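You operate a simulated robot arm through the tools that you are given. There is no shell and no other tool. Be economical: measure what you need, move in short steps, check, and stop when the job is done.

You run a simulated two-armed robot. Do the job below in one go: nothing can be reset, and whatever is moved stays where it is left.

## Task
Fetch the yellow nozzle tip and stand it on the top of the hand-work bench. Put the steel block on top of the grey pod on the top of the hand-work bench. Take the green strap and leave it on the top of the hand-work bench. Any order will do. Set down upright: yellow nozzle tip.

Only the result counts: the job must be done as asked and must still hold three seconds after the hand-in. Knocking over, shifting, dropping, spilling or breaking anything else fails it.

## Robot
Two 7-joint arms with two-finger parallel grippers on one trunk, on a base that drives. Base frame: it is fixed to the floor where the robot stands at the start and does not move with it; the origin is under the middle of the robot, x ahead of it, y to its left, z up; the surface under the hand at the start is at about z = 80. Readings come in cm, degrees, newtons and seconds.
The left shoulder is at the start at [2, 11.3, 119.7], the right one opposite. With the tool pointing down near the work surface each hand reaches from about 18 to 60 cm from the robot's upright axis, wherever it stands, measured 20 degrees to its own side. Places, roughly: green strap (15x3x2 cm) [160, 190, 130]; pod [225, 175, 75]; steel block [200, 125, 75]; top of the hand-work bench [170, 170, 80]. Payload 1.57 kg a hand.
The TCP of each hand is the grasp point between the finger pads, 3 cm short of the fingertips. In the tool frame z runs along the fingers and y along their closing line. The gripper opens to 8 cm. The fingers are 1.7 cm wide and 1.2 cm thick; the gripper's body (4 by 8.2 cm) begins 8 cm behind the TCP.
Orientation is that of the tool frame in the base frame, as [roll, pitch, yaw] about the fixed x, y, z axes, in that order (R = Rz(yaw) Ry(pitch) Rx(roll)). With the fingers straight down and closing along the base's y, the tool's x points along the base's -x, its y along +y and its z along -z.

## Interface
- The arms move only by the tool send_rows. It takes "left_steps", "right_steps" or both (then of equal length, played together; a hand with none holds still); each is a list of rows, each an object of numbers (a shift or turn left out is 0, a gripper value left out holds the last): "tx", "ty", "tz": the shift along the tool's x, y, z in cm; "ax", "ay", "az": the turn, a rotation vector about the tool's x, y, z in degrees; "gripper": the closure, from 0 (fully open) to 1 (shut). In form: [{"tx": .., "ty": .., "tz": .., "ax": .., "ay": .., "az": .., "gripper": ..}, ...]. A call has 1 to 10 rows; each row is the pose to reach, as a shift and turn from the pose commanded when the call began, along the tool's axes at that moment. A row lasts 0.2 s, in which the tool goes at most 5 cm and 8.6 degrees; a call with a longer step from one row to the next is refused whole, and so is a gripper value outside its range. Where a pose cannot be reached the arm comes as near as it can. A force on the tool above 40 N (or 10 N above the force at the start of the call, whichever is more), or a blocked arm, ends the call early, and 0.2 s more pass. Each finger travels about 4.5 cm/s and halts on what it meets, pressing with about 23 N; the grip force reading is that of the motor and also rises with nothing between the fingers. The clock runs only during rows and for 0.2 s after the last one: add rows that repeat a pose to give the fingers time. The reply holds the time, the measured pose of the TCP, the force on the tool along the base axes, the opening and the grip force, in the units named above and with some noise, with the torque about the TCP (base axes, N m) and any sound that the robot's microphone picked up.
- Cameras (640 x 400 px; columns grow to the right, rows downward): "scene" is now at [9.89, 1.25, 132.99]; the picture's right is [0.15, -0.99, 0.00], its down [-0.50, -0.07, -0.86] and it looks along [0.85, 0.13, -0.50] (base axes); focal length 293 px, centre (320, 200). "left" rides on the left gripper at [7.2, 0.7, -12.2] in its tool frame; the picture's right is [-0.09, 1.00, 0.00], its down [-0.84, -0.08, -0.54] and it looks along [-0.54, -0.05, 0.84] (tool axes); focal length 238 px, centre (320, 200). "right" rides on the right gripper at [7.2, -0.7, -12.2] in its tool frame; the picture's right is [0.09, 1.00, 0.00], its down [-0.84, 0.08, -0.54] and it looks along [-0.54, 0.05, 0.84] (tool axes); focal length 238 px, centre (320, 200). There is no depth. A picture from a camera that has moved, and an enlarged one, comes with that camera's place and axes in the base frame and with its lens.
- snapshot(camera): a new picture of that camera. It takes no simulated time.
- slide_trunk(by): slides the trunk up (or, below 0, down) by that many cm; the arms and the scene camera ride with it, the base frame stays. It gives what a move gives, with no picture.
- base_move(legs): drives the robot by 1 to 6 legs, each [ahead, left, turn to the left] in cm, cm and degrees, along the robot's own axes; the way and the turn of a leg run together, so that a leg with both is an arc; at most 150 cm and 180 degrees a leg. The arms and the cameras ride along, it lands a little off, and it stops where it bumps. It gives what a move gives.
- turn_head(pan, tilt): turns the head with the scene camera to pan (to the left, within 80 degrees either way) and tilt (down, from -29 to 69), counted from straight ahead of the robot. It gives what a move gives.
- zoom(camera, box): a new picture of the part [left, top, right, bottom] of that camera's present view, enlarged. It takes no simulated time.
- hand_in(): hands the job in; it is judged then, once.

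Work in short steps. Places have to be worked out from the pictures, the camera data and where the tool is seen: move nearer, look again, correct. Check each grasp and each placing, and mend what went wrong. You have 165 turns and 122 pictures in all, those below and enlarged ones among them. Open the grippers and draw the arms clear of the work before you hand the job in, unless the task says otherwise; then end with one line.

The tools are called after "Emit:" by a JSON object that holds its "method" and its "body". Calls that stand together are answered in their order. send_rows: Moves the arms, as the interface text tells. Its arguments: {"type":"object","properties":{"left_steps":{"type":"array","items":{"type":"object","properties":{"tx":{"type":"number"},"ty":{"type":"number"},"tz":{"type":"number"},"ax":{"type":"number"},"ay":{"type":"number"},"az":{"type":"number"},"gripper":{"type":"number"}}}},"right_steps":{"type":"array","items":{"type":"object","properties":{"tx":{"type":"number"},"ty":{"type":"number"},"tz":{"type":"number"},"ax":{"type":"number"},"ay":{"type":"number"},"az":{"type":"number"},"gripper":{"type":"number"}}}}},"required":[]} The other tools are called the same way: slide_trunk (by) slides the trunk up or down; base_move (legs) drives the base; turn_head (pan, tilt) turns the head that bears the scene camera; snapshot (camera) takes a picture; zoom (camera, box) takes an enlarged picture of a part of a camera's view; hand_in () hands the job in.

At the start:

```text
time: 0.0
left_eef_pos: [48.92, 24.99, 112.61]
left_tcp_rot: [-179.9, 0.1, -179.8]
left_force: [0.1, -1.1, 0.4]
left_torque: [-0.02, -0.01, 0.01]
left_grip_width: 8.01
left_gripper_force: 0.0
right_eef_pos: [43.29, -16.11, 103.58]
right_tcp_rot: [-180.0, 0.1, 179.9]
right_force: [0.0, -0.9, -0.4]
right_torque: [0.01, 0.0, -0.01]
right_grip_width: 7.98
right_gripper_force: 0.1
trunk travel left (down, up): [-25.0, 32.0]
robot x, y, heading: [0.1, 0.25, -0.1]
head pan, tilt: [8.4, 30.3]
```

scene: 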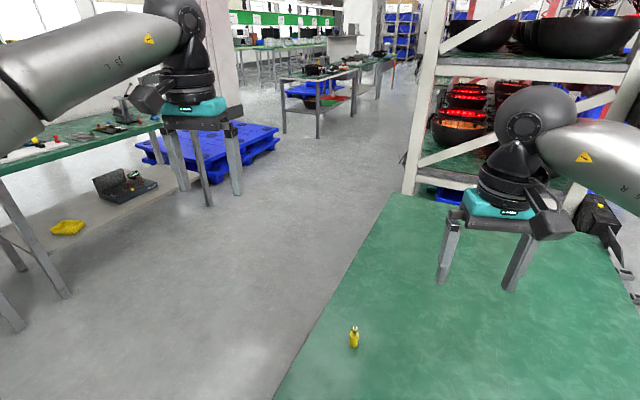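
right: 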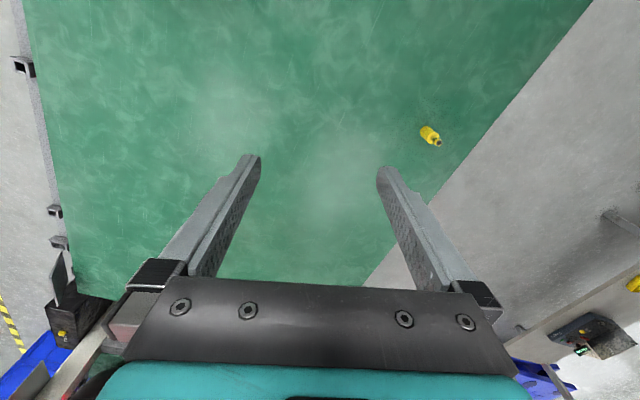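
left: 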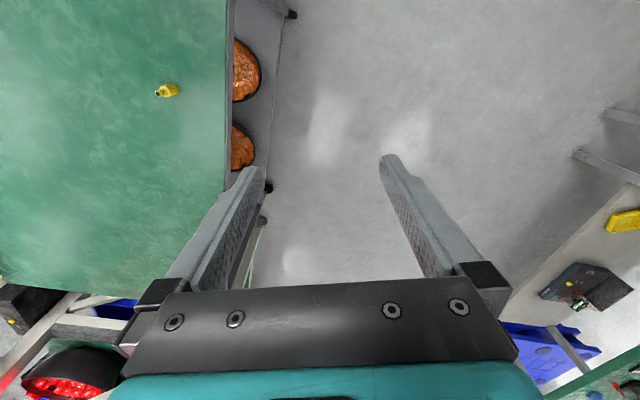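

The nozzle tip appears at about [45, 0, 80] on the table beside the robot. I'll zoom in to refine that.

Emit:
{"method": "zoom", "body": {"camera": "scene", "box": [314, 310, 394, 360]}}

Emit:
{"method": "zoom", "body": {"camera": "right", "box": [390, 110, 470, 160]}}

```text
8.00 times, centred on (354, 335) of scene
camera zoom: at [9.89, 1.25, 132.99], right [0.15, -0.99, 0.0], down [-0.5, -0.07, -0.86], along [0.85, 0.13, -0.5], focal length 2342 px, centre (48, -880)
```

zoom: 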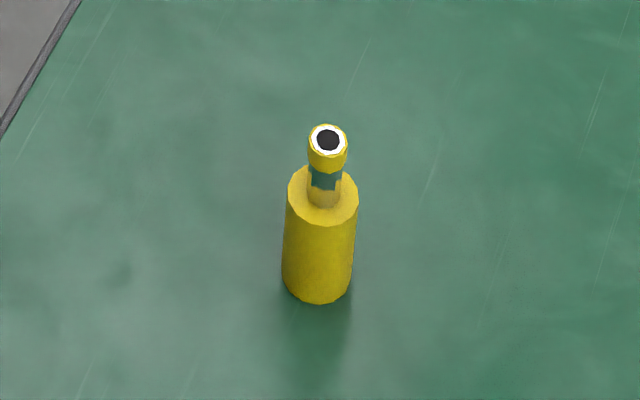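

```text
8.00 times, centred on (430, 135) of right
camera zoom: at [36.1, -16.71, 115.84], right [-0.09, 1.0, 0.0], down [0.84, 0.08, 0.54], along [0.54, 0.05, -0.84], focal length 1907 px, centre (-560, 720)
```

zoom: 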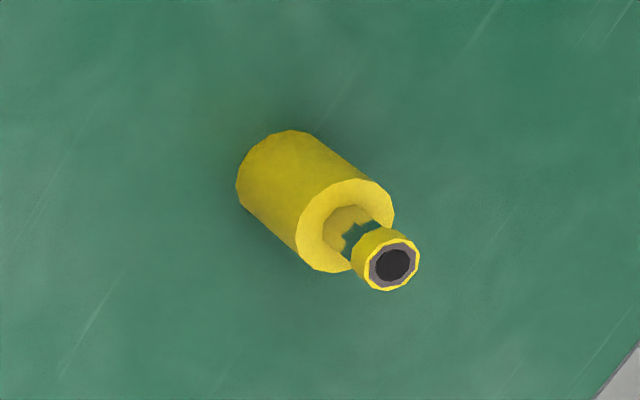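

The nozzle's base is at about [45.3, 0.1, 80] from both cameras. It has a 1.7 cm body about 3.5 cm high, with a thin neck reaching to about 85.5. I'll move the right hand above it.

Emit:
{"method": "send_rows", "body": {"right_steps": [{"tx": -0.5, "ty": 4.05, "tz": 2}, {"tx": -1, "ty": 8.1, "tz": 4}, {"tx": -1.5, "ty": 12.1, "tz": 6}, {"tx": -2, "ty": 16.2, "tz": 8.6}, {"tx": -2, "ty": 16.2, "tz": 11}, {"tx": -2, "ty": 16.2, "tz": 11}]}}

Emit:
{"method": "snapshot", "body": {"camera": "right"}}

```text
time: 1.4
left_eef_pos: [48.78, 25.01, 112.77]
left_tcp_rot: [-180.0, 0.1, -179.8]
left_force: [-0.2, -0.4, 0.1]
left_torque: [-0.01, -0.02, 0.01]
left_grip_width: 7.98
left_gripper_force: 0.1
right_eef_pos: [45.48, 0.0, 92.68]
right_tcp_rot: [179.9, 0.0, 180.0]
right_force: [0.0, 0.7, -0.6]
right_torque: [0.0, 0.01, -0.01]
right_grip_width: 7.97
right_gripper_force: 0.0
trunk travel left (down, up): [-25.0, 32.0]
robot x, y, heading: [-0.14, -0.08, -0.1]
head pan, tilt: [8.4, 30.3]
```

```text
116 pictures are left
camera right: at [38.15, -0.5, 104.86], right [-0.09, 1.0, 0.0], down [0.84, 0.08, 0.54], along [0.54, 0.05, -0.84], focal length 238 px, centre (320, 200)
```

right: 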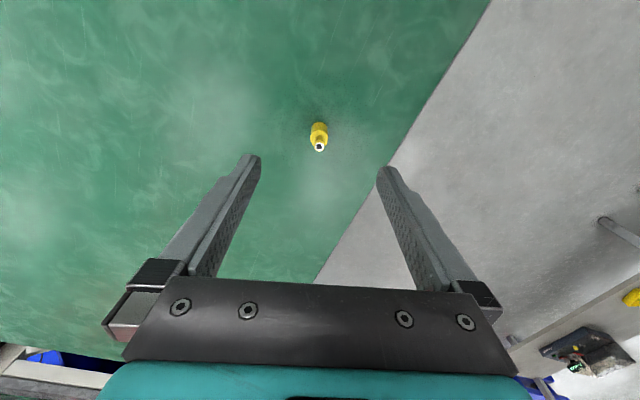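

Recomputed from this view, the nozzle is at about [45.1, 0]. I'll descend to z = 83.4 and close.

Emit:
{"method": "send_rows", "body": {"right_steps": [{"tx": 0.2, "tz": 4}, {"tx": 0.3, "tz": 7}, {"tx": 0.3, "tz": 9.2}, {"tx": 0.3, "tz": 9.2}, {"tx": 0.3, "tz": 9.2, "gripper": 1}, {"tx": 0.3, "tz": 9.2, "gripper": 1}, {"tx": 0.3, "tz": 9.2, "gripper": 1}, {"tx": 0.3, "tz": 9.2, "gripper": 1}, {"tx": 0.3, "tz": 9.2, "gripper": 1}]}}

Emit:
{"method": "snapshot", "body": {"camera": "right"}}

```text
time: 3.4
left_eef_pos: [48.82, 25.01, 112.63]
left_tcp_rot: [-180.0, 0.0, -179.9]
left_force: [0.3, 0.1, 1.5]
left_torque: [0.01, 0.04, 0.01]
left_grip_width: 8.04
left_gripper_force: 0.0
right_eef_pos: [45.14, 0.01, 83.53]
right_tcp_rot: [179.9, 0.0, -180.0]
right_force: [0.2, -0.3, -0.1]
right_torque: [0.02, 0.01, -0.03]
right_grip_width: 1.44
right_gripper_force: 23.3
trunk travel left (down, up): [-25.0, 32.0]
robot x, y, heading: [-0.31, 0.23, -0.0]
head pan, tilt: [8.4, 30.3]
```

```text
115 pictures are left
camera right: at [37.86, -0.54, 95.62], right [-0.09, 1.0, 0.0], down [0.84, 0.08, 0.54], along [0.54, 0.05, -0.84], focal length 238 px, centre (320, 200)
```

right: 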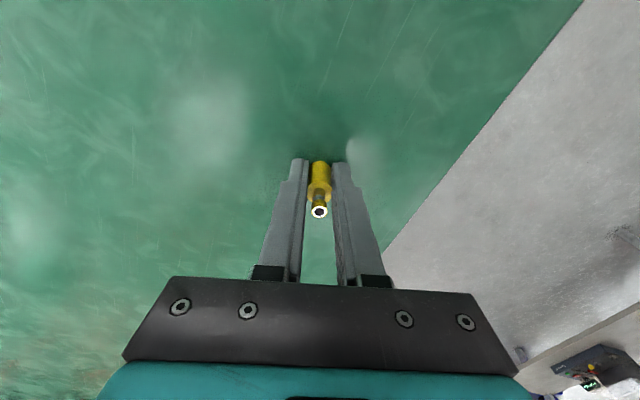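

The nozzle is held (opening 1.44 cm). I'll lift it, then look to the left with the head to survey.

Emit:
{"method": "send_rows", "body": {"right_steps": [{"tz": -4}, {"tz": -8}, {"tz": -12}, {"tz": -16}, {"tz": -20}, {"tz": -20}]}}

Emit:
{"method": "turn_head", "body": {"pan": 50, "tilt": 20}}

Emit:
{"method": "snapshot", "body": {"camera": "scene"}}

```text
time: 4.8
left_eef_pos: [48.96, 24.92, 112.68]
left_tcp_rot: [180.0, 0.1, -179.9]
left_force: [0.2, 0.2, 0.6]
left_torque: [-0.04, 0.0, -0.02]
left_grip_width: 8.02
left_gripper_force: 0.0
right_eef_pos: [45.06, 0.06, 103.48]
right_tcp_rot: [180.0, 0.1, -180.0]
right_force: [0.4, 0.8, 0.6]
right_torque: [0.02, 0.03, -0.01]
right_grip_width: 1.45
right_gripper_force: 23.2
trunk travel left (down, up): [-25.0, 32.0]
robot x, y, heading: [0.33, 0.02, 0.1]
head pan, tilt: [8.4, 30.3]
```

```text
time: 5.9
left_eef_pos: [48.71, 25.03, 112.64]
left_tcp_rot: [-180.0, 0.0, -179.9]
left_force: [-0.3, -0.3, 0.0]
left_torque: [0.03, 0.01, 0.02]
left_grip_width: 8.01
left_gripper_force: 0.1
right_eef_pos: [45.09, 0.22, 103.37]
right_tcp_rot: [-179.9, 0.1, -179.9]
right_force: [-0.2, 0.4, -0.4]
right_torque: [-0.02, -0.01, 0.0]
right_grip_width: 1.45
right_gripper_force: 22.6
trunk travel left (down, up): [-25.0, 32.0]
robot x, y, heading: [-0.15, 0.08, -0.0]
head pan, tilt: [50.0, 20.0]
```

```text
114 pictures are left
camera scene: at [6.95, 7.05, 134.64], right [0.77, -0.64, 0.0], down [-0.22, -0.26, -0.94], along [0.6, 0.72, -0.34], focal length 293 px, centre (320, 200)
```

scene: 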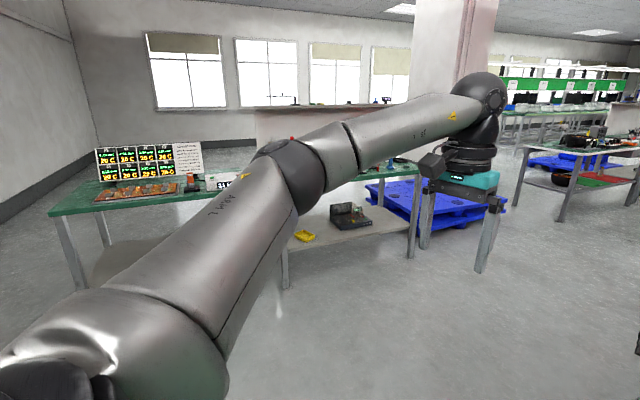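

The hand-work bench lies to the left at around y = 130–200, backed by a partition with a ledge at z ≈ 130, which is probably where the strap is. I'll drive left, away from the table, and look again.

Emit:
{"method": "base_move", "body": {"legs": [[0, 60, 0], [40, 0, 0]]}}

Emit:
{"method": "turn_head", "body": {"pan": 25, "tilt": 20}}

Emit:
{"method": "snapshot", "body": {"camera": "scene"}}

```text
time: 11.4
left_eef_pos: [88.99, 84.7, 112.65]
left_tcp_rot: [-180.0, 0.0, 179.9]
left_force: [0.3, -0.1, -0.9]
left_torque: [0.02, -0.01, -0.01]
left_grip_width: 8.01
left_gripper_force: 0.1
right_eef_pos: [85.1, 59.87, 103.38]
right_tcp_rot: [180.0, 0.0, 179.9]
right_force: [-0.5, 0.3, 0.6]
right_torque: [-0.01, 0.02, 0.0]
right_grip_width: 1.43
right_gripper_force: 23.0
trunk travel left (down, up): [-25.0, 32.0]
robot x, y, heading: [40.01, 60.33, 0.2]
head pan, tilt: [50.0, 20.0]
```

```text
time: 12.2
left_eef_pos: [88.88, 84.79, 112.82]
left_tcp_rot: [-180.0, 0.0, 179.9]
left_force: [-0.1, 0.7, 0.0]
left_torque: [-0.01, -0.02, -0.03]
left_grip_width: 8.03
left_gripper_force: 0.0
right_eef_pos: [85.03, 59.89, 103.43]
right_tcp_rot: [179.9, -0.1, 179.8]
right_force: [0.4, -0.3, -0.4]
right_torque: [-0.01, 0.01, 0.0]
right_grip_width: 1.46
right_gripper_force: 23.0
trunk travel left (down, up): [-25.0, 32.0]
robot x, y, heading: [39.91, 59.31, 0.1]
head pan, tilt: [25.0, 20.0]
```

```text
113 pictures are left
camera scene: at [49.36, 63.77, 134.64], right [0.42, -0.91, 0.0], down [-0.31, -0.14, -0.94], along [0.85, 0.4, -0.34], focal length 293 px, centre (320, 200)
```

scene: 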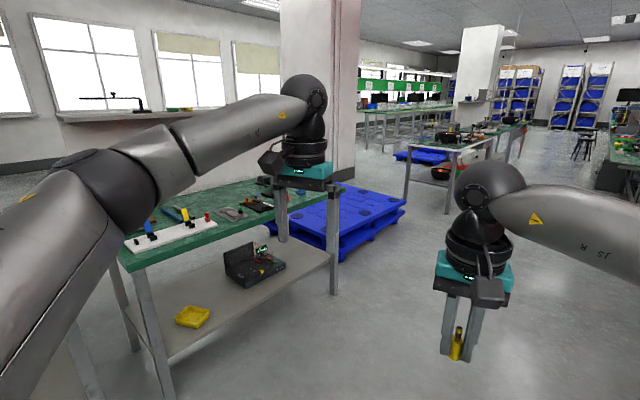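

The bench's front edge runs from about (100,154) to (206,125), so it is tilted about −17° from the base x axis. The green item on the rear ledge matches the strap's rough place. I'll drive to a spot in front of the bench, facing it at heading 73°.

Emit:
{"method": "base_move", "body": {"legs": [[106, 4, 0], [0, 0, 73]]}}

Emit:
{"method": "turn_head", "body": {"pan": 0, "tilt": 25}}

Emit:
{"method": "snapshot", "body": {"camera": "scene"}}

```text
time: 20.9
left_eef_pos: [135.97, 117.89, 112.67]
left_tcp_rot: [180.0, 0.0, -106.5]
left_force: [0.6, -0.1, 0.8]
left_torque: [0.01, -0.03, 0.05]
left_grip_width: 7.98
left_gripper_force: 0.1
right_eef_pos: [158.71, 107.37, 103.39]
right_tcp_rot: [-180.0, 0.0, -106.7]
right_force: [-0.4, -0.2, 0.0]
right_torque: [0.0, 0.0, 0.0]
right_grip_width: 1.44
right_gripper_force: 23.0
trunk travel left (down, up): [-25.0, 32.0]
robot x, y, heading: [145.75, 63.84, 73.3]
head pan, tilt: [25.0, 20.0]
```

```text
time: 21.8
left_eef_pos: [136.0, 118.04, 112.63]
left_tcp_rot: [-180.0, 0.0, -106.4]
left_force: [-0.4, 0.8, 0.8]
left_torque: [0.0, -0.01, 0.02]
left_grip_width: 8.01
left_gripper_force: 0.1
right_eef_pos: [158.59, 107.25, 103.35]
right_tcp_rot: [180.0, 0.0, -106.6]
right_force: [-0.6, -1.0, -0.4]
right_torque: [-0.02, -0.02, -0.01]
right_grip_width: 1.45
right_gripper_force: 23.4
trunk travel left (down, up): [-25.0, 32.0]
robot x, y, heading: [145.72, 64.06, 73.7]
head pan, tilt: [0.0, 25.0]
```

```text
112 pictures are left
camera scene: at [148.78, 73.76, 133.84], right [0.96, -0.28, 0.0], down [-0.12, -0.41, -0.91], along [0.26, 0.87, -0.42], focal length 293 px, centre (320, 200)
```

scene: 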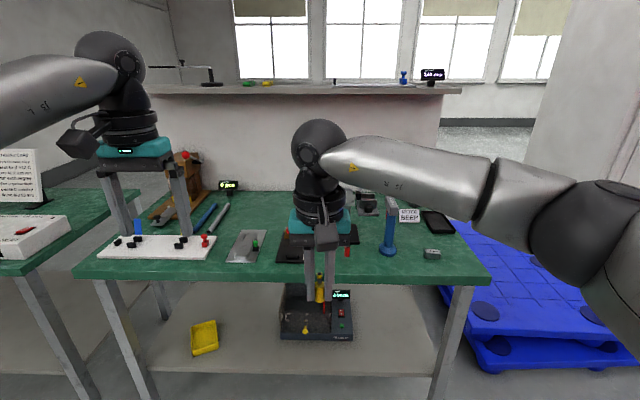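

Clear view of the bench. I'll zoom in on the right half and on the ledge.

Emit:
{"method": "zoom", "body": {"camera": "scene", "box": [340, 170, 500, 270]}}

Emit:
{"method": "zoom", "body": {"camera": "scene", "box": [200, 50, 360, 150]}}

Emit:
{"method": "zoom", "body": {"camera": "scene", "box": [140, 170, 300, 270]}}

```text
4.00 times, centred on (420, 220) of scene
camera zoom: at [148.78, 73.76, 133.84], right [0.96, -0.28, 0.0], down [-0.12, -0.41, -0.91], along [0.26, 0.87, -0.42], focal length 1171 px, centre (-80, 120)
```

zoom: 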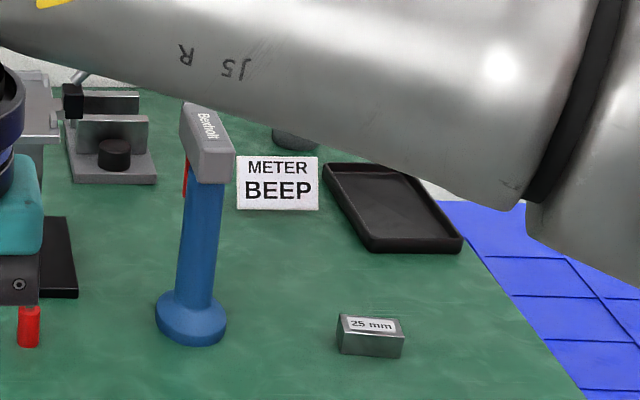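

```text
4.00 times, centred on (280, 100) of scene
camera zoom: at [148.78, 73.76, 133.84], right [0.96, -0.28, 0.0], down [-0.12, -0.41, -0.91], along [0.26, 0.87, -0.42], focal length 1171 px, centre (480, 600)
```

zoom: 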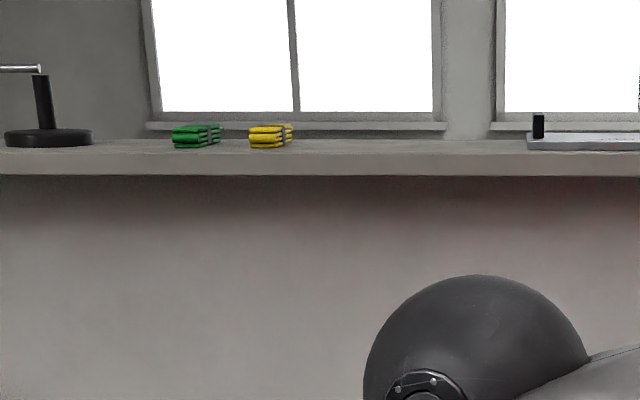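

```text
4.00 times, centred on (220, 220) of scene
camera zoom: at [148.78, 73.76, 133.84], right [0.96, -0.28, 0.0], down [-0.12, -0.41, -0.91], along [0.26, 0.87, -0.42], focal length 1171 px, centre (720, 120)
```

zoom: 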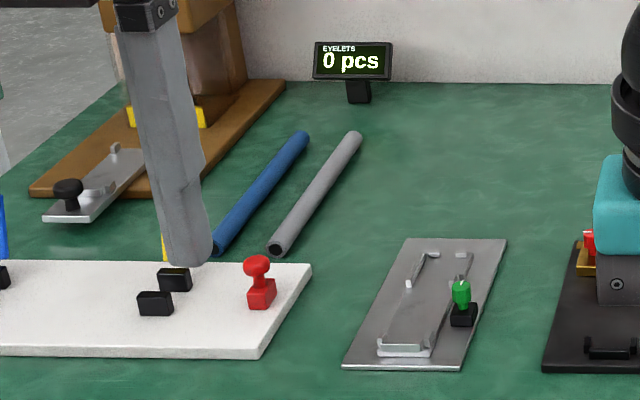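

The steel block ("25 mm") is at about [203.5, 135], and the grey pod is partly hidden behind the "METER BEEP" sign near [217, 167]. Green and yellow straps lie on the rear ledge. I'll raise the trunk so the hands clear the tall meter, drive closer and look down.

Emit:
{"method": "slide_trunk", "body": {"by": 14}}

Emit:
{"method": "base_move", "body": {"legs": [[0, -15, 0], [25, 0, 0]]}}

Emit:
{"method": "turn_head", "body": {"pan": -15, "tilt": 45}}

Emit:
{"method": "snapshot", "body": {"camera": "scene"}}

```text
time: 23.4
left_eef_pos: [135.92, 118.03, 126.64]
left_tcp_rot: [180.0, 0.1, -106.6]
left_force: [-0.4, -0.3, -0.5]
left_torque: [-0.01, 0.01, 0.03]
left_grip_width: 8.01
left_gripper_force: 0.0
right_eef_pos: [158.68, 107.3, 117.37]
right_tcp_rot: [-180.0, -0.1, -106.5]
right_force: [0.7, 0.5, -0.2]
right_torque: [-0.01, 0.01, 0.0]
right_grip_width: 1.46
right_gripper_force: 23.4
trunk travel left (down, up): [-39.0, 18.0]
robot x, y, heading: [145.62, 63.69, 73.7]
head pan, tilt: [0.0, 25.0]
```

```text
time: 26.2
left_eef_pos: [157.39, 137.86, 126.66]
left_tcp_rot: [180.0, 0.0, -106.5]
left_force: [0.8, 1.0, 0.6]
left_torque: [-0.08, 0.0, 0.01]
left_grip_width: 7.99
left_gripper_force: 0.1
right_eef_pos: [180.22, 127.12, 117.46]
right_tcp_rot: [-180.0, 0.1, -106.6]
right_force: [0.0, 0.9, 0.5]
right_torque: [-0.02, 0.01, 0.01]
right_grip_width: 1.49
right_gripper_force: 23.3
trunk travel left (down, up): [-39.0, 18.0]
robot x, y, heading: [167.24, 84.06, 73.3]
head pan, tilt: [0.0, 25.0]
```

```text
time: 27.1
left_eef_pos: [157.24, 137.68, 126.71]
left_tcp_rot: [179.9, 0.0, -106.5]
left_force: [0.2, -0.3, -0.4]
left_torque: [0.01, -0.03, -0.01]
left_grip_width: 7.98
left_gripper_force: 0.1
right_eef_pos: [180.23, 127.08, 117.48]
right_tcp_rot: [-180.0, 0.0, -106.7]
right_force: [-0.3, -1.3, -0.4]
right_torque: [0.05, 0.01, 0.0]
right_grip_width: 1.48
right_gripper_force: 22.9
trunk travel left (down, up): [-39.0, 18.0]
robot x, y, heading: [167.48, 83.97, 73.3]
head pan, tilt: [-15.0, 45.0]
```

```text
108 pictures are left
camera scene: at [171.91, 91.6, 144.78], right [0.85, -0.52, 0.0], down [-0.37, -0.6, -0.71], along [0.37, 0.6, -0.71], focal length 293 px, centre (320, 200)
```

scene: 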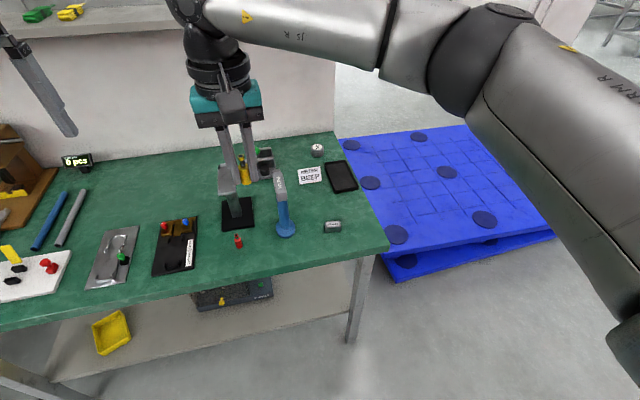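

Good view. The pod's base is at about [217, 167], the block at [202.7, 135] and the meter at [191.5, 142]. There's a free spot for the nozzle at about [201.5, 147]. I'll drive ahead 16 cm.

Emit:
{"method": "base_move", "body": {"legs": [[16, 0, 0]]}}

Emit:
{"method": "turn_head", "body": {"pan": -15, "tilt": 55}}

Emit:
{"method": "snapshot", "body": {"camera": "scene"}}

```text
time: 28.5
left_eef_pos: [162.09, 153.03, 126.59]
left_tcp_rot: [179.9, 0.0, -106.6]
left_force: [0.4, 0.5, 0.0]
left_torque: [-0.01, 0.03, -0.01]
left_grip_width: 8.0
left_gripper_force: 0.1
right_eef_pos: [184.8, 142.33, 117.43]
right_tcp_rot: [-180.0, 0.0, -106.5]
right_force: [-0.1, 0.0, 0.0]
right_torque: [-0.01, -0.02, 0.01]
right_grip_width: 1.43
right_gripper_force: 22.7
trunk travel left (down, up): [-39.0, 18.0]
robot x, y, heading: [171.76, 98.63, 73.3]
head pan, tilt: [-15.0, 45.0]
```

```text
time: 29.2
left_eef_pos: [162.12, 153.0, 126.72]
left_tcp_rot: [-180.0, 0.1, -106.6]
left_force: [0.5, -0.4, 0.4]
left_torque: [0.0, -0.01, 0.0]
left_grip_width: 8.02
left_gripper_force: 0.1
right_eef_pos: [184.8, 142.31, 117.41]
right_tcp_rot: [180.0, 0.0, -106.5]
right_force: [0.6, 0.1, 0.6]
right_torque: [0.02, 0.02, 0.0]
right_grip_width: 1.46
right_gripper_force: 23.2
trunk travel left (down, up): [-39.0, 18.0]
robot x, y, heading: [172.02, 98.92, 73.4]
head pan, tilt: [-15.0, 55.0]
```

```text
107 pictures are left
camera scene: at [175.98, 106.0, 143.44], right [0.85, -0.52, 0.0], down [-0.43, -0.7, -0.57], along [0.3, 0.49, -0.82], focal length 293 px, centre (320, 200)
```

scene: 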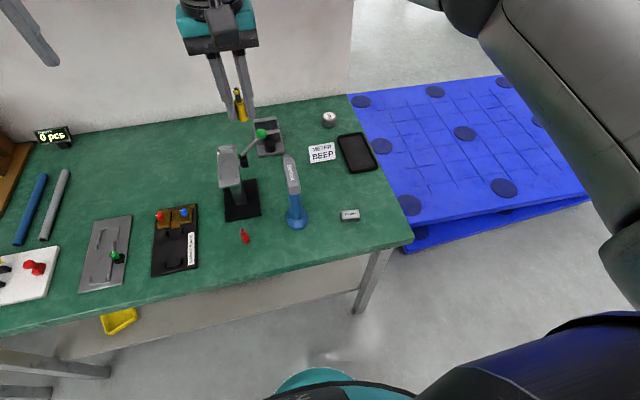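

The target spot is clear. I'll move the nozzle over [201.5, 147] and lower it part-way.

Emit:
{"method": "send_rows", "body": {"right_steps": [{"tx": -2.3, "ty": -3.7}, {"tx": -4.6, "ty": -7.4}, {"tx": -6.9, "ty": -11}, {"tx": -9.25, "ty": -14.7}, {"tx": -9.25, "ty": -14.7, "tz": 5}, {"tx": -9.25, "ty": -14.7, "tz": 10}, {"tx": -9.25, "ty": -14.7, "tz": 15}, {"tx": -9.25, "ty": -14.7, "tz": 20}, {"tx": -9.25, "ty": -14.7, "tz": 25}, {"tx": -9.25, "ty": -14.7, "tz": 25}]}}

Emit:
{"method": "snapshot", "body": {"camera": "scene"}}

Emit:
{"method": "snapshot", "body": {"camera": "right"}}

```text
time: 31.4
left_eef_pos: [162.07, 153.02, 126.66]
left_tcp_rot: [180.0, 0.0, -106.6]
left_force: [-0.1, 0.8, -0.4]
left_torque: [0.05, -0.02, 0.01]
left_grip_width: 7.95
left_gripper_force: 0.0
right_eef_pos: [201.62, 146.83, 92.25]
right_tcp_rot: [180.0, 0.1, -106.6]
right_force: [0.5, 0.0, -0.4]
right_torque: [-0.01, 0.02, -0.02]
right_grip_width: 1.44
right_gripper_force: 22.7
trunk travel left (down, up): [-39.0, 18.0]
robot x, y, heading: [172.06, 98.77, 73.1]
head pan, tilt: [-15.0, 55.0]
```

```text
106 pictures are left
camera scene: at [176.06, 105.97, 143.44], right [0.85, -0.53, 0.0], down [-0.43, -0.7, -0.57], along [0.3, 0.49, -0.82], focal length 293 px, centre (320, 200)
```

scene: 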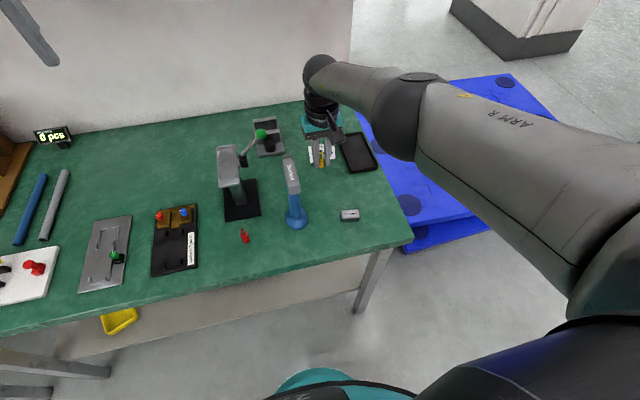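

```text
105 pictures are left
camera right: at [200.13, 139.78, 104.52], right [-0.98, 0.2, 0.0], down [0.16, 0.82, 0.54], along [0.11, 0.53, -0.84], focal length 238 px, centre (320, 200)
```

right: 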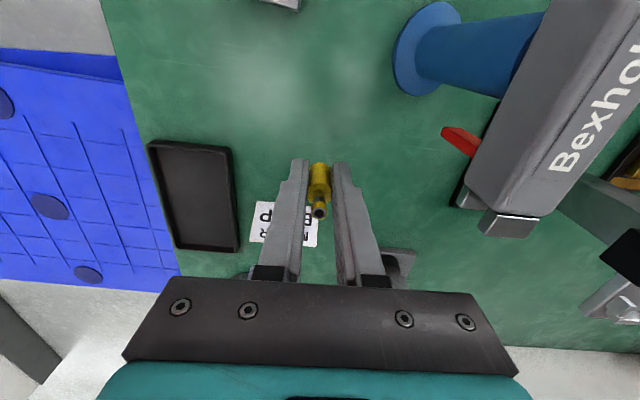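

The path down is clear. I'll lower slowly towards z ≈ 83.7.

Emit:
{"method": "send_rows", "body": {"right_steps": [{"tz": 4}, {"tz": 6.5}, {"tz": 7.5}, {"tz": 8.2}, {"tz": 8.2}]}}

Emit:
{"method": "snapshot", "body": {"camera": "right"}}

```text
time: 32.6
left_eef_pos: [161.91, 152.96, 126.7]
left_tcp_rot: [-180.0, 0.0, -106.6]
left_force: [0.0, -0.9, 0.0]
left_torque: [-0.03, -0.02, -0.01]
left_grip_width: 7.98
left_gripper_force: 0.1
right_eef_pos: [200.99, 144.16, 85.92]
right_tcp_rot: [-180.0, 0.0, -106.5]
right_force: [0.2, 0.1, -0.2]
right_torque: [0.01, 0.02, 0.0]
right_grip_width: 1.47
right_gripper_force: 23.2
right hand out of reach, approached as far as the arm can: row 1, 2, 3, 4, 5
trunk travel left (down, up): [-39.0, 18.0]
robot x, y, heading: [171.94, 98.81, 73.4]
head pan, tilt: [-15.0, 55.0]
```

```text
104 pictures are left
camera right: at [199.48, 137.0, 98.15], right [-0.98, 0.2, 0.0], down [0.17, 0.82, 0.54], along [0.11, 0.53, -0.84], focal length 238 px, centre (320, 200)
```

right: 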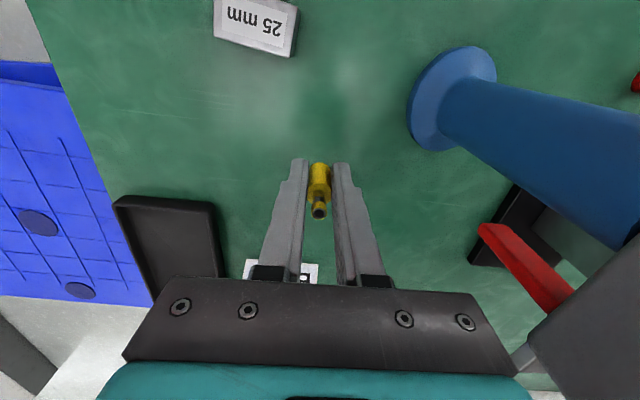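

The hand is out of reach because the trunk is raised. I'll lift it a bit, then lower the trunk by 8 cm.

Emit:
{"method": "send_rows", "body": {"right_steps": [{"tz": -4}, {"tz": -8}, {"tz": -12}, {"tz": -12}]}}

Emit:
{"method": "slide_trunk", "body": {"by": -8}}

```text
time: 33.6
left_eef_pos: [161.88, 152.9, 126.74]
left_tcp_rot: [180.0, 0.0, -106.6]
left_force: [0.1, 0.5, -0.7]
left_torque: [-0.01, -0.01, -0.01]
left_grip_width: 8.02
left_gripper_force: 0.0
right_eef_pos: [201.1, 144.15, 98.01]
right_tcp_rot: [-179.9, 0.0, -106.8]
right_force: [0.0, 0.0, -0.5]
right_torque: [0.01, 0.01, -0.01]
right_grip_width: 1.46
right_gripper_force: 23.0
trunk travel left (down, up): [-39.0, 18.0]
robot x, y, heading: [172.09, 99.12, 73.3]
head pan, tilt: [-15.0, 55.0]
```

```text
time: 34.8
left_eef_pos: [161.98, 152.96, 118.62]
left_tcp_rot: [-180.0, 0.0, -106.6]
left_force: [-0.4, -0.2, 0.2]
left_torque: [0.0, 0.0, -0.02]
left_grip_width: 8.0
left_gripper_force: 0.0
right_eef_pos: [201.18, 144.01, 89.93]
right_tcp_rot: [-179.9, 0.1, -106.6]
right_force: [0.4, 0.0, -0.1]
right_torque: [-0.02, -0.02, 0.0]
right_grip_width: 1.45
right_gripper_force: 23.0
trunk travel left (down, up): [-31.0, 26.0]
robot x, y, heading: [171.85, 98.61, 73.4]
head pan, tilt: [-15.0, 55.0]
```

I'll shift forward 3 cm to [202, 147] and lower towards 83.9.

Emit:
{"method": "send_rows", "body": {"right_steps": [{"tx": -3}, {"tx": -3, "tz": 3}, {"tx": -3, "tz": 5}, {"tx": -3, "tz": 6}, {"tx": -3, "tz": 6}]}}

```text
time: 36.0
left_eef_pos: [161.98, 152.95, 118.66]
left_tcp_rot: [179.9, 0.0, -106.7]
left_force: [0.1, -0.6, -0.5]
left_torque: [0.02, -0.01, 0.01]
left_grip_width: 8.02
left_gripper_force: 0.1
right_eef_pos: [201.88, 146.53, 83.98]
right_tcp_rot: [-179.9, 0.0, -106.6]
right_force: [0.7, 0.1, 0.3]
right_torque: [0.01, -0.01, 0.0]
right_grip_width: 1.48
right_gripper_force: 22.9
right hand out of reach, approached as far as the arm can: row 4, 5
trunk travel left (down, up): [-31.0, 26.0]
robot x, y, heading: [172.06, 99.26, 73.5]
head pan, tilt: [-15.0, 55.0]
```

At z = 83.98 there's no contact yet, and the arm is at its reach limit. I'll use the trunk to lower the last few millimetres.

Emit:
{"method": "slide_trunk", "body": {"by": -0.4}}

Emit:
{"method": "zoom", "body": {"camera": "scene", "box": [280, 130, 400, 205]}}

```text
time: 36.5
left_eef_pos: [162.07, 152.94, 118.17]
left_tcp_rot: [-179.9, -0.1, -106.6]
left_force: [0.2, 1.0, -0.8]
left_torque: [-0.01, 0.0, -0.01]
left_grip_width: 8.0
left_gripper_force: 0.0
right_eef_pos: [201.93, 146.62, 83.53]
right_tcp_rot: [-179.9, -0.1, -106.6]
right_force: [-0.9, 0.4, 0.6]
right_torque: [-0.01, 0.02, 0.0]
right_grip_width: 1.45
right_gripper_force: 22.7
trunk travel left (down, up): [-30.6, 26.4]
robot x, y, heading: [172.04, 99.32, 73.2]
head pan, tilt: [-15.0, 55.0]
```

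```text
5.33 times, centred on (340, 168) of scene
camera zoom: at [175.98, 106.01, 135.03], right [0.85, -0.52, 0.0], down [-0.43, -0.7, -0.57], along [0.3, 0.49, -0.82], focal length 1561 px, centre (213, 373)
```

zoom: 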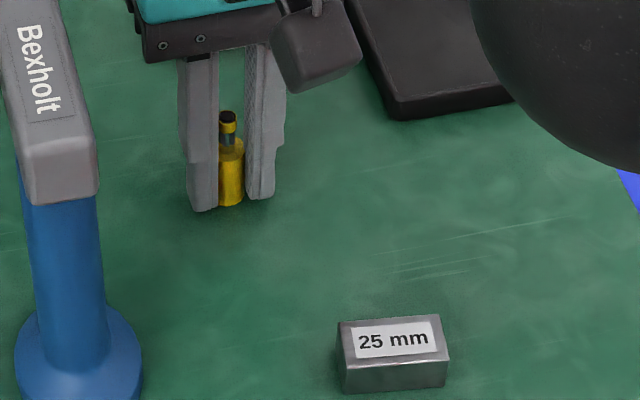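

It's very near the surface, but contact isn't clear yet. I'll lower in tiny steps until the force rises.

Emit:
{"method": "slide_trunk", "body": {"by": -0.25}}

```text
time: 37.0
left_eef_pos: [162.07, 152.89, 118.07]
left_tcp_rot: [180.0, 0.0, -106.6]
left_force: [-0.2, 0.5, 0.2]
left_torque: [-0.04, 0.01, 0.0]
left_grip_width: 7.99
left_gripper_force: 0.1
right_eef_pos: [201.94, 146.72, 83.43]
right_tcp_rot: [-180.0, 0.1, -106.7]
right_force: [0.7, -0.5, 10.7]
right_torque: [0.0, -0.01, 0.04]
right_grip_width: 1.44
right_gripper_force: 23.3
trunk travel left (down, up): [-30.4, 26.6]
robot x, y, heading: [172.11, 99.41, 73.4]
head pan, tilt: [-15.0, 55.0]
```

Contact at 10.7 N, so the nozzle stands on the bench. I'll open part-way, then rise straight up.

Emit:
{"method": "send_rows", "body": {"right_steps": [{"gripper": 0.6}, {"gripper": 0.45}, {"gripper": 0.45}, {"gripper": 0.45}, {"tz": -3}, {"tz": -6}, {"tz": -10}, {"tz": -14}, {"tz": -18}, {"tz": -18}]}}

Emit:
{"method": "snapshot", "body": {"camera": "scene"}}

Emit:
{"method": "snapshot", "body": {"camera": "right"}}

```text
time: 39.2
left_eef_pos: [162.02, 152.9, 117.99]
left_tcp_rot: [-180.0, 0.0, -106.7]
left_force: [-0.2, 0.8, 0.5]
left_torque: [0.0, -0.01, 0.0]
left_grip_width: 7.99
left_gripper_force: 0.1
right_eef_pos: [201.91, 146.47, 101.27]
right_tcp_rot: [180.0, 0.0, -106.8]
right_force: [-0.3, -0.4, 0.7]
right_torque: [0.01, 0.0, 0.03]
right_grip_width: 4.41
right_gripper_force: 0.0
trunk travel left (down, up): [-30.4, 26.6]
robot x, y, heading: [171.8, 99.02, 73.2]
head pan, tilt: [-15.0, 55.0]
```

```text
102 pictures are left
camera scene: at [175.99, 106.03, 134.78], right [0.85, -0.52, 0.0], down [-0.43, -0.7, -0.57], along [0.3, 0.49, -0.82], focal length 293 px, centre (320, 200)
```

scene: 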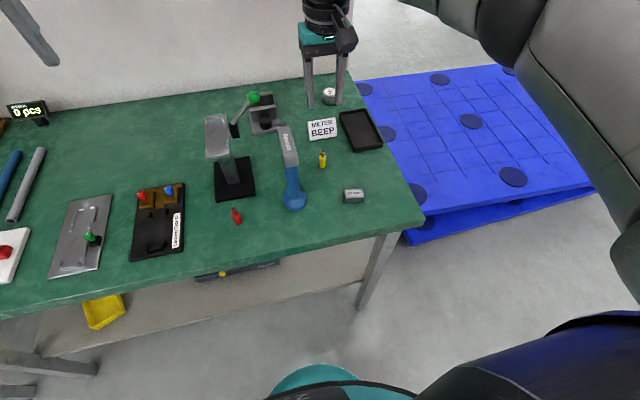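

```text
101 pictures are left
camera right: at [200.48, 139.57, 113.5], right [-0.98, 0.2, 0.0], down [0.17, 0.82, 0.54], along [0.11, 0.53, -0.84], focal length 238 px, centre (320, 200)
```

right: 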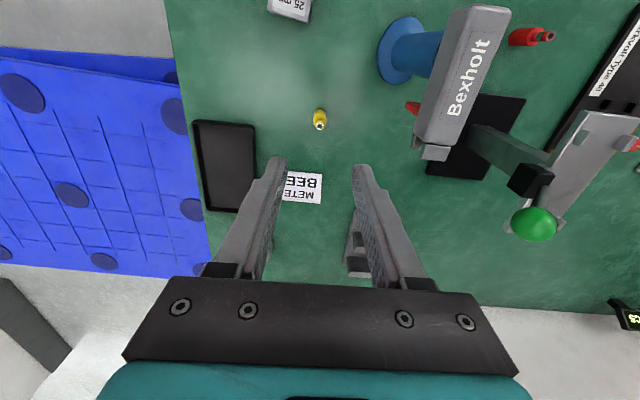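

The nozzle stands. Next is the steel block, so I'll zoom on it and on the pod.

Emit:
{"method": "zoom", "body": {"camera": "scene", "box": [314, 170, 394, 220]}}

Emit:
{"method": "zoom", "body": {"camera": "scene", "box": [290, 70, 370, 120]}}

```text
8.00 times, centred on (354, 195) of scene
camera zoom: at [175.99, 106.03, 134.78], right [0.85, -0.52, 0.0], down [-0.43, -0.7, -0.57], along [0.3, 0.49, -0.82], focal length 2342 px, centre (48, 240)
```

zoom: 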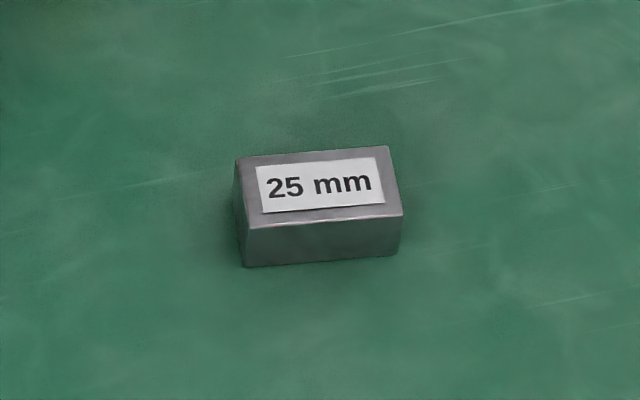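

```text
8.00 times, centred on (330, 95) of scene
camera zoom: at [175.99, 106.03, 134.78], right [0.85, -0.52, 0.0], down [-0.43, -0.7, -0.57], along [0.3, 0.49, -0.82], focal length 2342 px, centre (240, 1040)
```

zoom: 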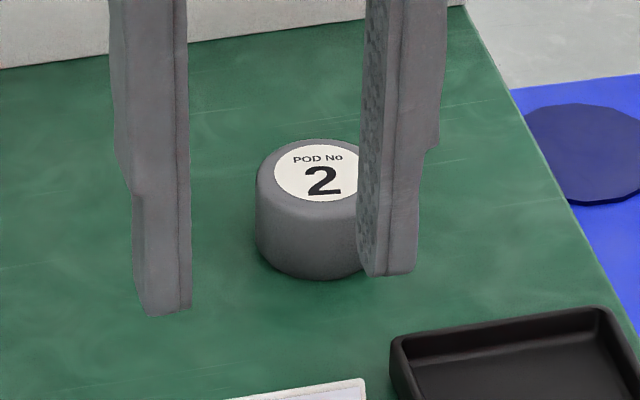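

The block is about 4.3×2.4×2 cm, centred at [202.7, 135.2] with its long axis at −26°. The pod's top centre is about [217.5, 168.4, 83]. The pod is far away, so I'll check how close the base can get to the bench.

Emit:
{"method": "turn_head", "body": {"pan": 0, "tilt": 69}}

Emit:
{"method": "snapshot", "body": {"camera": "scene"}}

```text
time: 40.0
left_eef_pos: [161.94, 153.06, 118.05]
left_tcp_rot: [-179.9, 0.0, -106.7]
left_force: [-0.6, 0.1, 0.0]
left_torque: [0.01, 0.02, 0.01]
left_grip_width: 7.99
left_gripper_force: 0.1
right_eef_pos: [201.88, 146.57, 101.4]
right_tcp_rot: [180.0, 0.0, -106.6]
right_force: [0.1, -0.4, 0.5]
right_torque: [-0.01, -0.02, 0.01]
right_grip_width: 4.38
right_gripper_force: 0.1
trunk travel left (down, up): [-30.4, 26.6]
robot x, y, heading: [171.57, 98.87, 73.2]
head pan, tilt: [0.0, 68.8]
```

```text
98 pictures are left
camera scene: at [173.81, 105.24, 133.24], right [0.96, -0.29, 0.0], down [-0.27, -0.89, -0.36], along [0.1, 0.35, -0.93], focal length 293 px, centre (320, 200)
```

scene: 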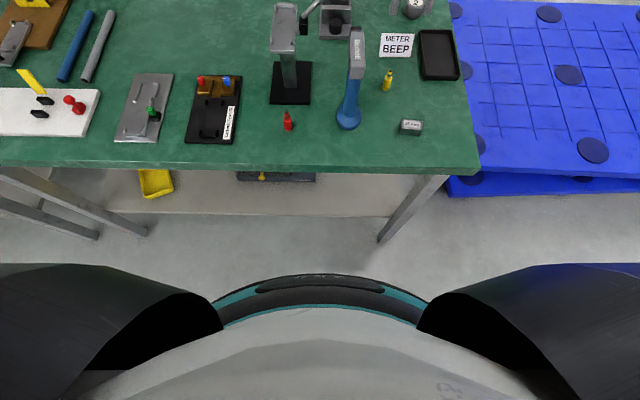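

The torso is visible but not the base front, whose floor extent is at most about 24 cm ahead of the axis. The bench's shelf edge is at 40 cm or more, so I can later drive about 12 cm further in. Reaching the pod needs a tool tilted forward, so I'll grasp the block with that same tilt. First I'll move over the block, yaw to its long axis and open the gripper.

Emit:
{"method": "send_rows", "body": {"right_steps": [{"tx": 4.1, "ty": -1.2, "az": 3, "gripper": 0}, {"tx": 8.3, "ty": -2.4, "az": 6, "gripper": 0}, {"tx": 12.4, "ty": -3.7, "az": 9.4, "gripper": 0}, {"tx": 12.4, "ty": -3.7, "az": 9.4, "gripper": 0}]}}

Emit:
{"method": "send_rows", "body": {"right_steps": [{"ay": -8}, {"ay": -16}, {"ay": -24}, {"ay": -32}, {"ay": -40}, {"ay": -40}]}}

Emit:
{"method": "snapshot", "body": {"camera": "right"}}

Emit:
{"method": "snapshot", "body": {"camera": "scene"}}

```text
time: 41.0
left_eef_pos: [162.0, 152.99, 117.96]
left_tcp_rot: [-179.9, 0.0, -106.7]
left_force: [0.3, 0.4, 0.5]
left_torque: [-0.02, 0.04, 0.01]
left_grip_width: 8.01
left_gripper_force: 0.0
right_eef_pos: [201.83, 133.66, 101.32]
right_tcp_rot: [179.9, 0.0, -116.1]
right_force: [0.5, -0.1, -0.5]
right_torque: [0.0, 0.0, 0.01]
right_grip_width: 8.03
right_gripper_force: 0.0
trunk travel left (down, up): [-30.4, 26.6]
robot x, y, heading: [171.83, 98.68, 73.5]
head pan, tilt: [0.0, 68.8]
```

```text
time: 42.4
left_eef_pos: [162.07, 152.97, 118.09]
left_tcp_rot: [-180.0, 0.0, -106.6]
left_force: [0.2, 0.3, -0.3]
left_torque: [0.01, -0.04, -0.01]
left_grip_width: 8.0
left_gripper_force: 0.1
right_eef_pos: [201.87, 133.69, 101.28]
right_tcp_rot: [180.0, 40.1, -116.2]
right_force: [0.2, 0.0, 0.0]
right_torque: [0.01, -0.02, -0.02]
right_grip_width: 8.0
right_gripper_force: 0.1
trunk travel left (down, up): [-30.4, 26.6]
robot x, y, heading: [172.0, 99.03, 73.1]
head pan, tilt: [0.0, 68.8]
```

```text
97 pictures are left
camera right: at [196.57, 121.44, 105.98], right [-0.93, 0.37, -0.06], down [0.06, 0.3, 0.95], along [0.37, 0.88, -0.3], focal length 238 px, centre (320, 200)
```

right: 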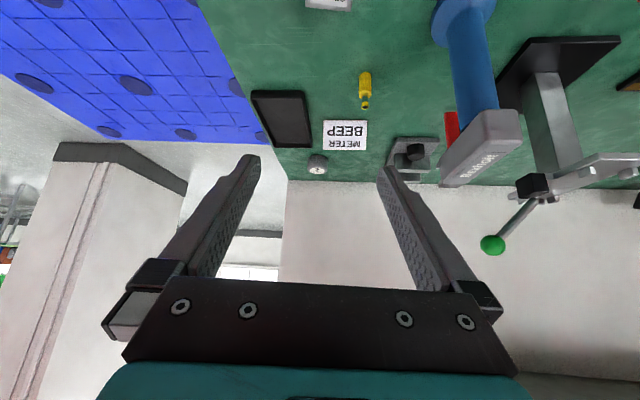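

```text
96 pictures are left
camera scene: at [173.8, 105.25, 133.24], right [0.96, -0.29, 0.0], down [-0.27, -0.89, -0.36], along [0.1, 0.35, -0.93], focal length 293 px, centre (320, 200)
```

scene: 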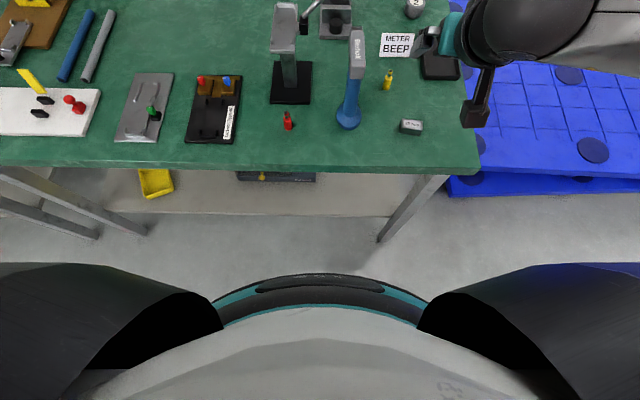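

The tilted pose is fine. I'll descend vertically to z ≈ 87 and look.

Emit:
{"method": "send_rows", "body": {"right_steps": [{"tx": 3.0, "tz": 3.6}, {"tx": 6.0, "tz": 7.2}, {"tx": 9.0, "tz": 10.8}, {"tx": 9.0, "tz": 10.8}]}}

Emit:
{"method": "snapshot", "body": {"camera": "right"}}

Emit:
{"method": "zoom", "body": {"camera": "scene", "box": [360, 80, 480, 155]}}

```text
time: 43.4
left_eef_pos: [162.38, 152.62, 118.29]
left_tcp_rot: [179.8, 0.1, -106.7]
left_force: [0.5, 0.1, -0.2]
left_torque: [0.06, 0.07, -0.05]
left_grip_width: 8.0
left_gripper_force: 0.2
right_eef_pos: [201.0, 133.47, 87.57]
right_tcp_rot: [178.4, 39.6, -116.6]
right_force: [0.6, -0.3, 0.7]
right_torque: [0.07, 0.07, 0.08]
right_grip_width: 8.0
right_gripper_force: 0.2
right hand out of reach, approached as far as the arm can: row 3
trunk travel left (down, up): [-30.4, 26.6]
robot x, y, heading: [171.85, 98.56, 73.4]
head pan, tilt: [0.0, 68.8]
```

```text
95 pictures are left
camera right: at [195.97, 121.33, 92.27], right [-0.93, 0.37, -0.04], down [0.08, 0.29, 0.95], along [0.36, 0.88, -0.3], focal length 238 px, centre (320, 200)
```

right: 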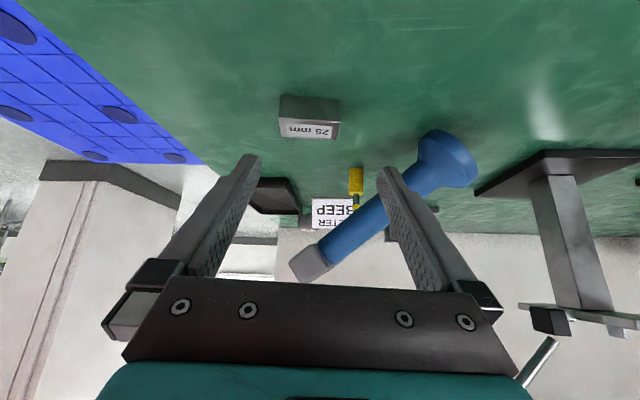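

```text
5.33 times, centred on (420, 118) of scene
camera zoom: at [174.15, 104.95, 133.25], right [0.96, -0.29, 0.0], down [-0.27, -0.89, -0.36], along [0.1, 0.35, -0.93], focal length 1561 px, centre (-213, 640)
```

zoom: 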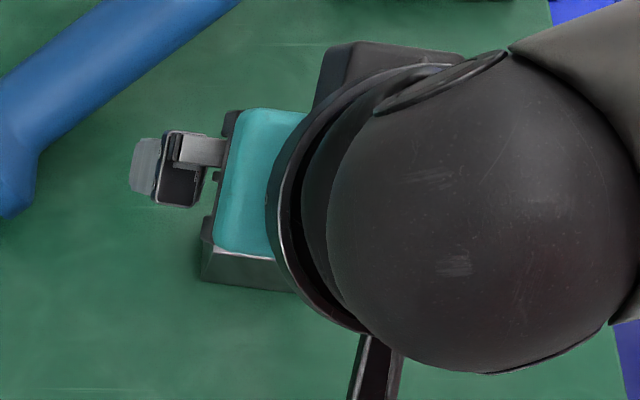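

The arm is near a limit here, so I'll use the trunk to lower 4 cm and then re-centre sideways.

Emit:
{"method": "slide_trunk", "body": {"by": -3}}

Emit:
{"method": "send_rows", "body": {"right_steps": [{"ty": -0.85, "tx": -0.3, "tz": 0.25}, {"ty": -0.85, "tx": -0.3, "tz": 0.25}]}}

Emit:
{"method": "snapshot", "body": {"camera": "right"}}

```text
time: 44.1
left_eef_pos: [162.06, 152.83, 115.02]
left_tcp_rot: [180.0, 0.1, -106.6]
left_force: [-0.8, -0.4, 0.0]
left_torque: [-0.01, 0.0, 0.03]
left_grip_width: 8.01
left_gripper_force: 0.0
right_eef_pos: [200.83, 133.64, 84.38]
right_tcp_rot: [179.0, 39.5, -116.2]
right_force: [-0.4, -0.4, 0.0]
right_torque: [-0.01, 0.05, -0.01]
right_grip_width: 8.02
right_gripper_force: 0.1
trunk travel left (down, up): [-27.3, 29.6]
robot x, y, heading: [172.09, 98.98, 73.5]
head pan, tilt: [0.0, 68.8]
```

```text
time: 44.7
left_eef_pos: [161.93, 152.95, 115.1]
left_tcp_rot: [179.9, -0.1, -106.6]
left_force: [-0.3, -0.3, -0.6]
left_torque: [0.01, -0.01, 0.01]
left_grip_width: 8.0
left_gripper_force: 0.0
right_eef_pos: [201.75, 133.67, 84.39]
right_tcp_rot: [179.1, 39.3, -116.2]
right_force: [0.7, 0.8, 0.5]
right_torque: [-0.01, 0.01, -0.02]
right_grip_width: 7.99
right_gripper_force: 0.1
trunk travel left (down, up): [-27.3, 29.6]
robot x, y, heading: [171.5, 99.22, 73.3]
head pan, tilt: [0.0, 68.8]
```

```text
93 pictures are left
camera right: at [196.62, 121.49, 89.31], right [-0.93, 0.37, -0.05], down [0.07, 0.3, 0.95], along [0.36, 0.88, -0.31], focal length 238 px, centre (320, 200)
```

right: 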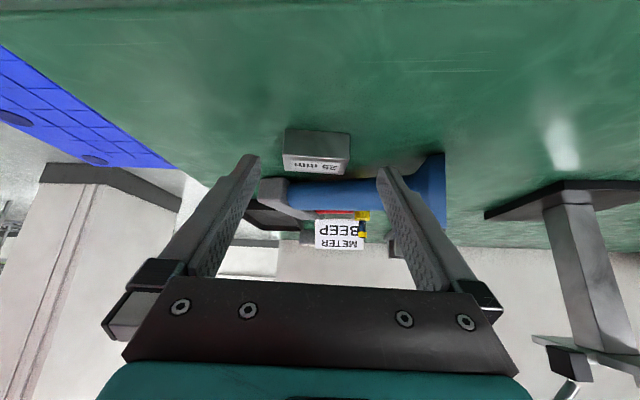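

Aligned. I'll lower 1.1 cm more with the trunk, then close.

Emit:
{"method": "slide_trunk", "body": {"by": -1.1}}

Emit:
{"method": "send_rows", "body": {"right_steps": [{"gripper": 0.4}, {"gripper": 1}, {"gripper": 1}, {"gripper": 1}, {"gripper": 1}]}}

Emit:
{"method": "snapshot", "body": {"camera": "right"}}

```text
time: 45.3
left_eef_pos: [162.11, 152.89, 113.98]
left_tcp_rot: [179.9, 0.0, -106.6]
left_force: [0.2, -0.4, 0.4]
left_torque: [-0.05, 0.0, 0.01]
left_grip_width: 8.02
left_gripper_force: 0.0
right_eef_pos: [201.85, 133.77, 83.47]
right_tcp_rot: [179.2, 39.3, -116.1]
right_force: [-0.4, 0.6, 0.1]
right_torque: [0.01, -0.01, 0.0]
right_grip_width: 8.0
right_gripper_force: 0.1
trunk travel left (down, up): [-26.2, 30.8]
robot x, y, heading: [172.0, 98.89, 73.1]
head pan, tilt: [0.0, 68.8]
```

```text
time: 46.5
left_eef_pos: [162.06, 153.01, 114.03]
left_tcp_rot: [-180.0, 0.1, -106.6]
left_force: [0.3, -0.5, -0.4]
left_torque: [0.02, 0.0, 0.03]
left_grip_width: 8.01
left_gripper_force: 0.0
right_eef_pos: [201.83, 133.73, 83.22]
right_tcp_rot: [179.1, 39.4, -116.2]
right_force: [1.5, -0.8, 0.9]
right_torque: [-0.03, -0.1, -0.03]
right_grip_width: 4.36
right_gripper_force: 23.4
trunk travel left (down, up): [-26.2, 30.8]
robot x, y, heading: [172.04, 99.04, 73.3]
head pan, tilt: [0.0, 68.8]
```

```text
92 pictures are left
camera right: at [196.65, 121.47, 88.2], right [-0.93, 0.37, -0.05], down [0.07, 0.3, 0.95], along [0.36, 0.88, -0.31], focal length 238 px, centre (320, 200)
```

right: 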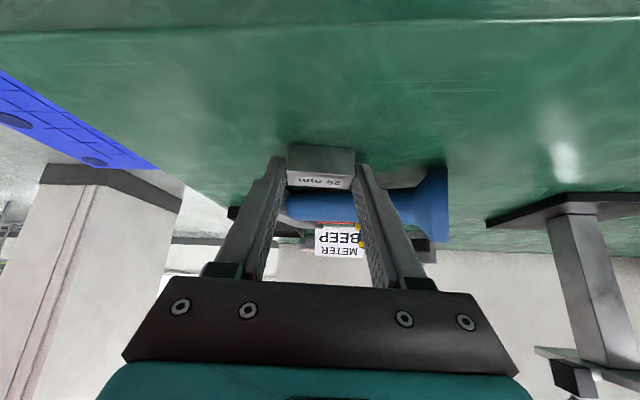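

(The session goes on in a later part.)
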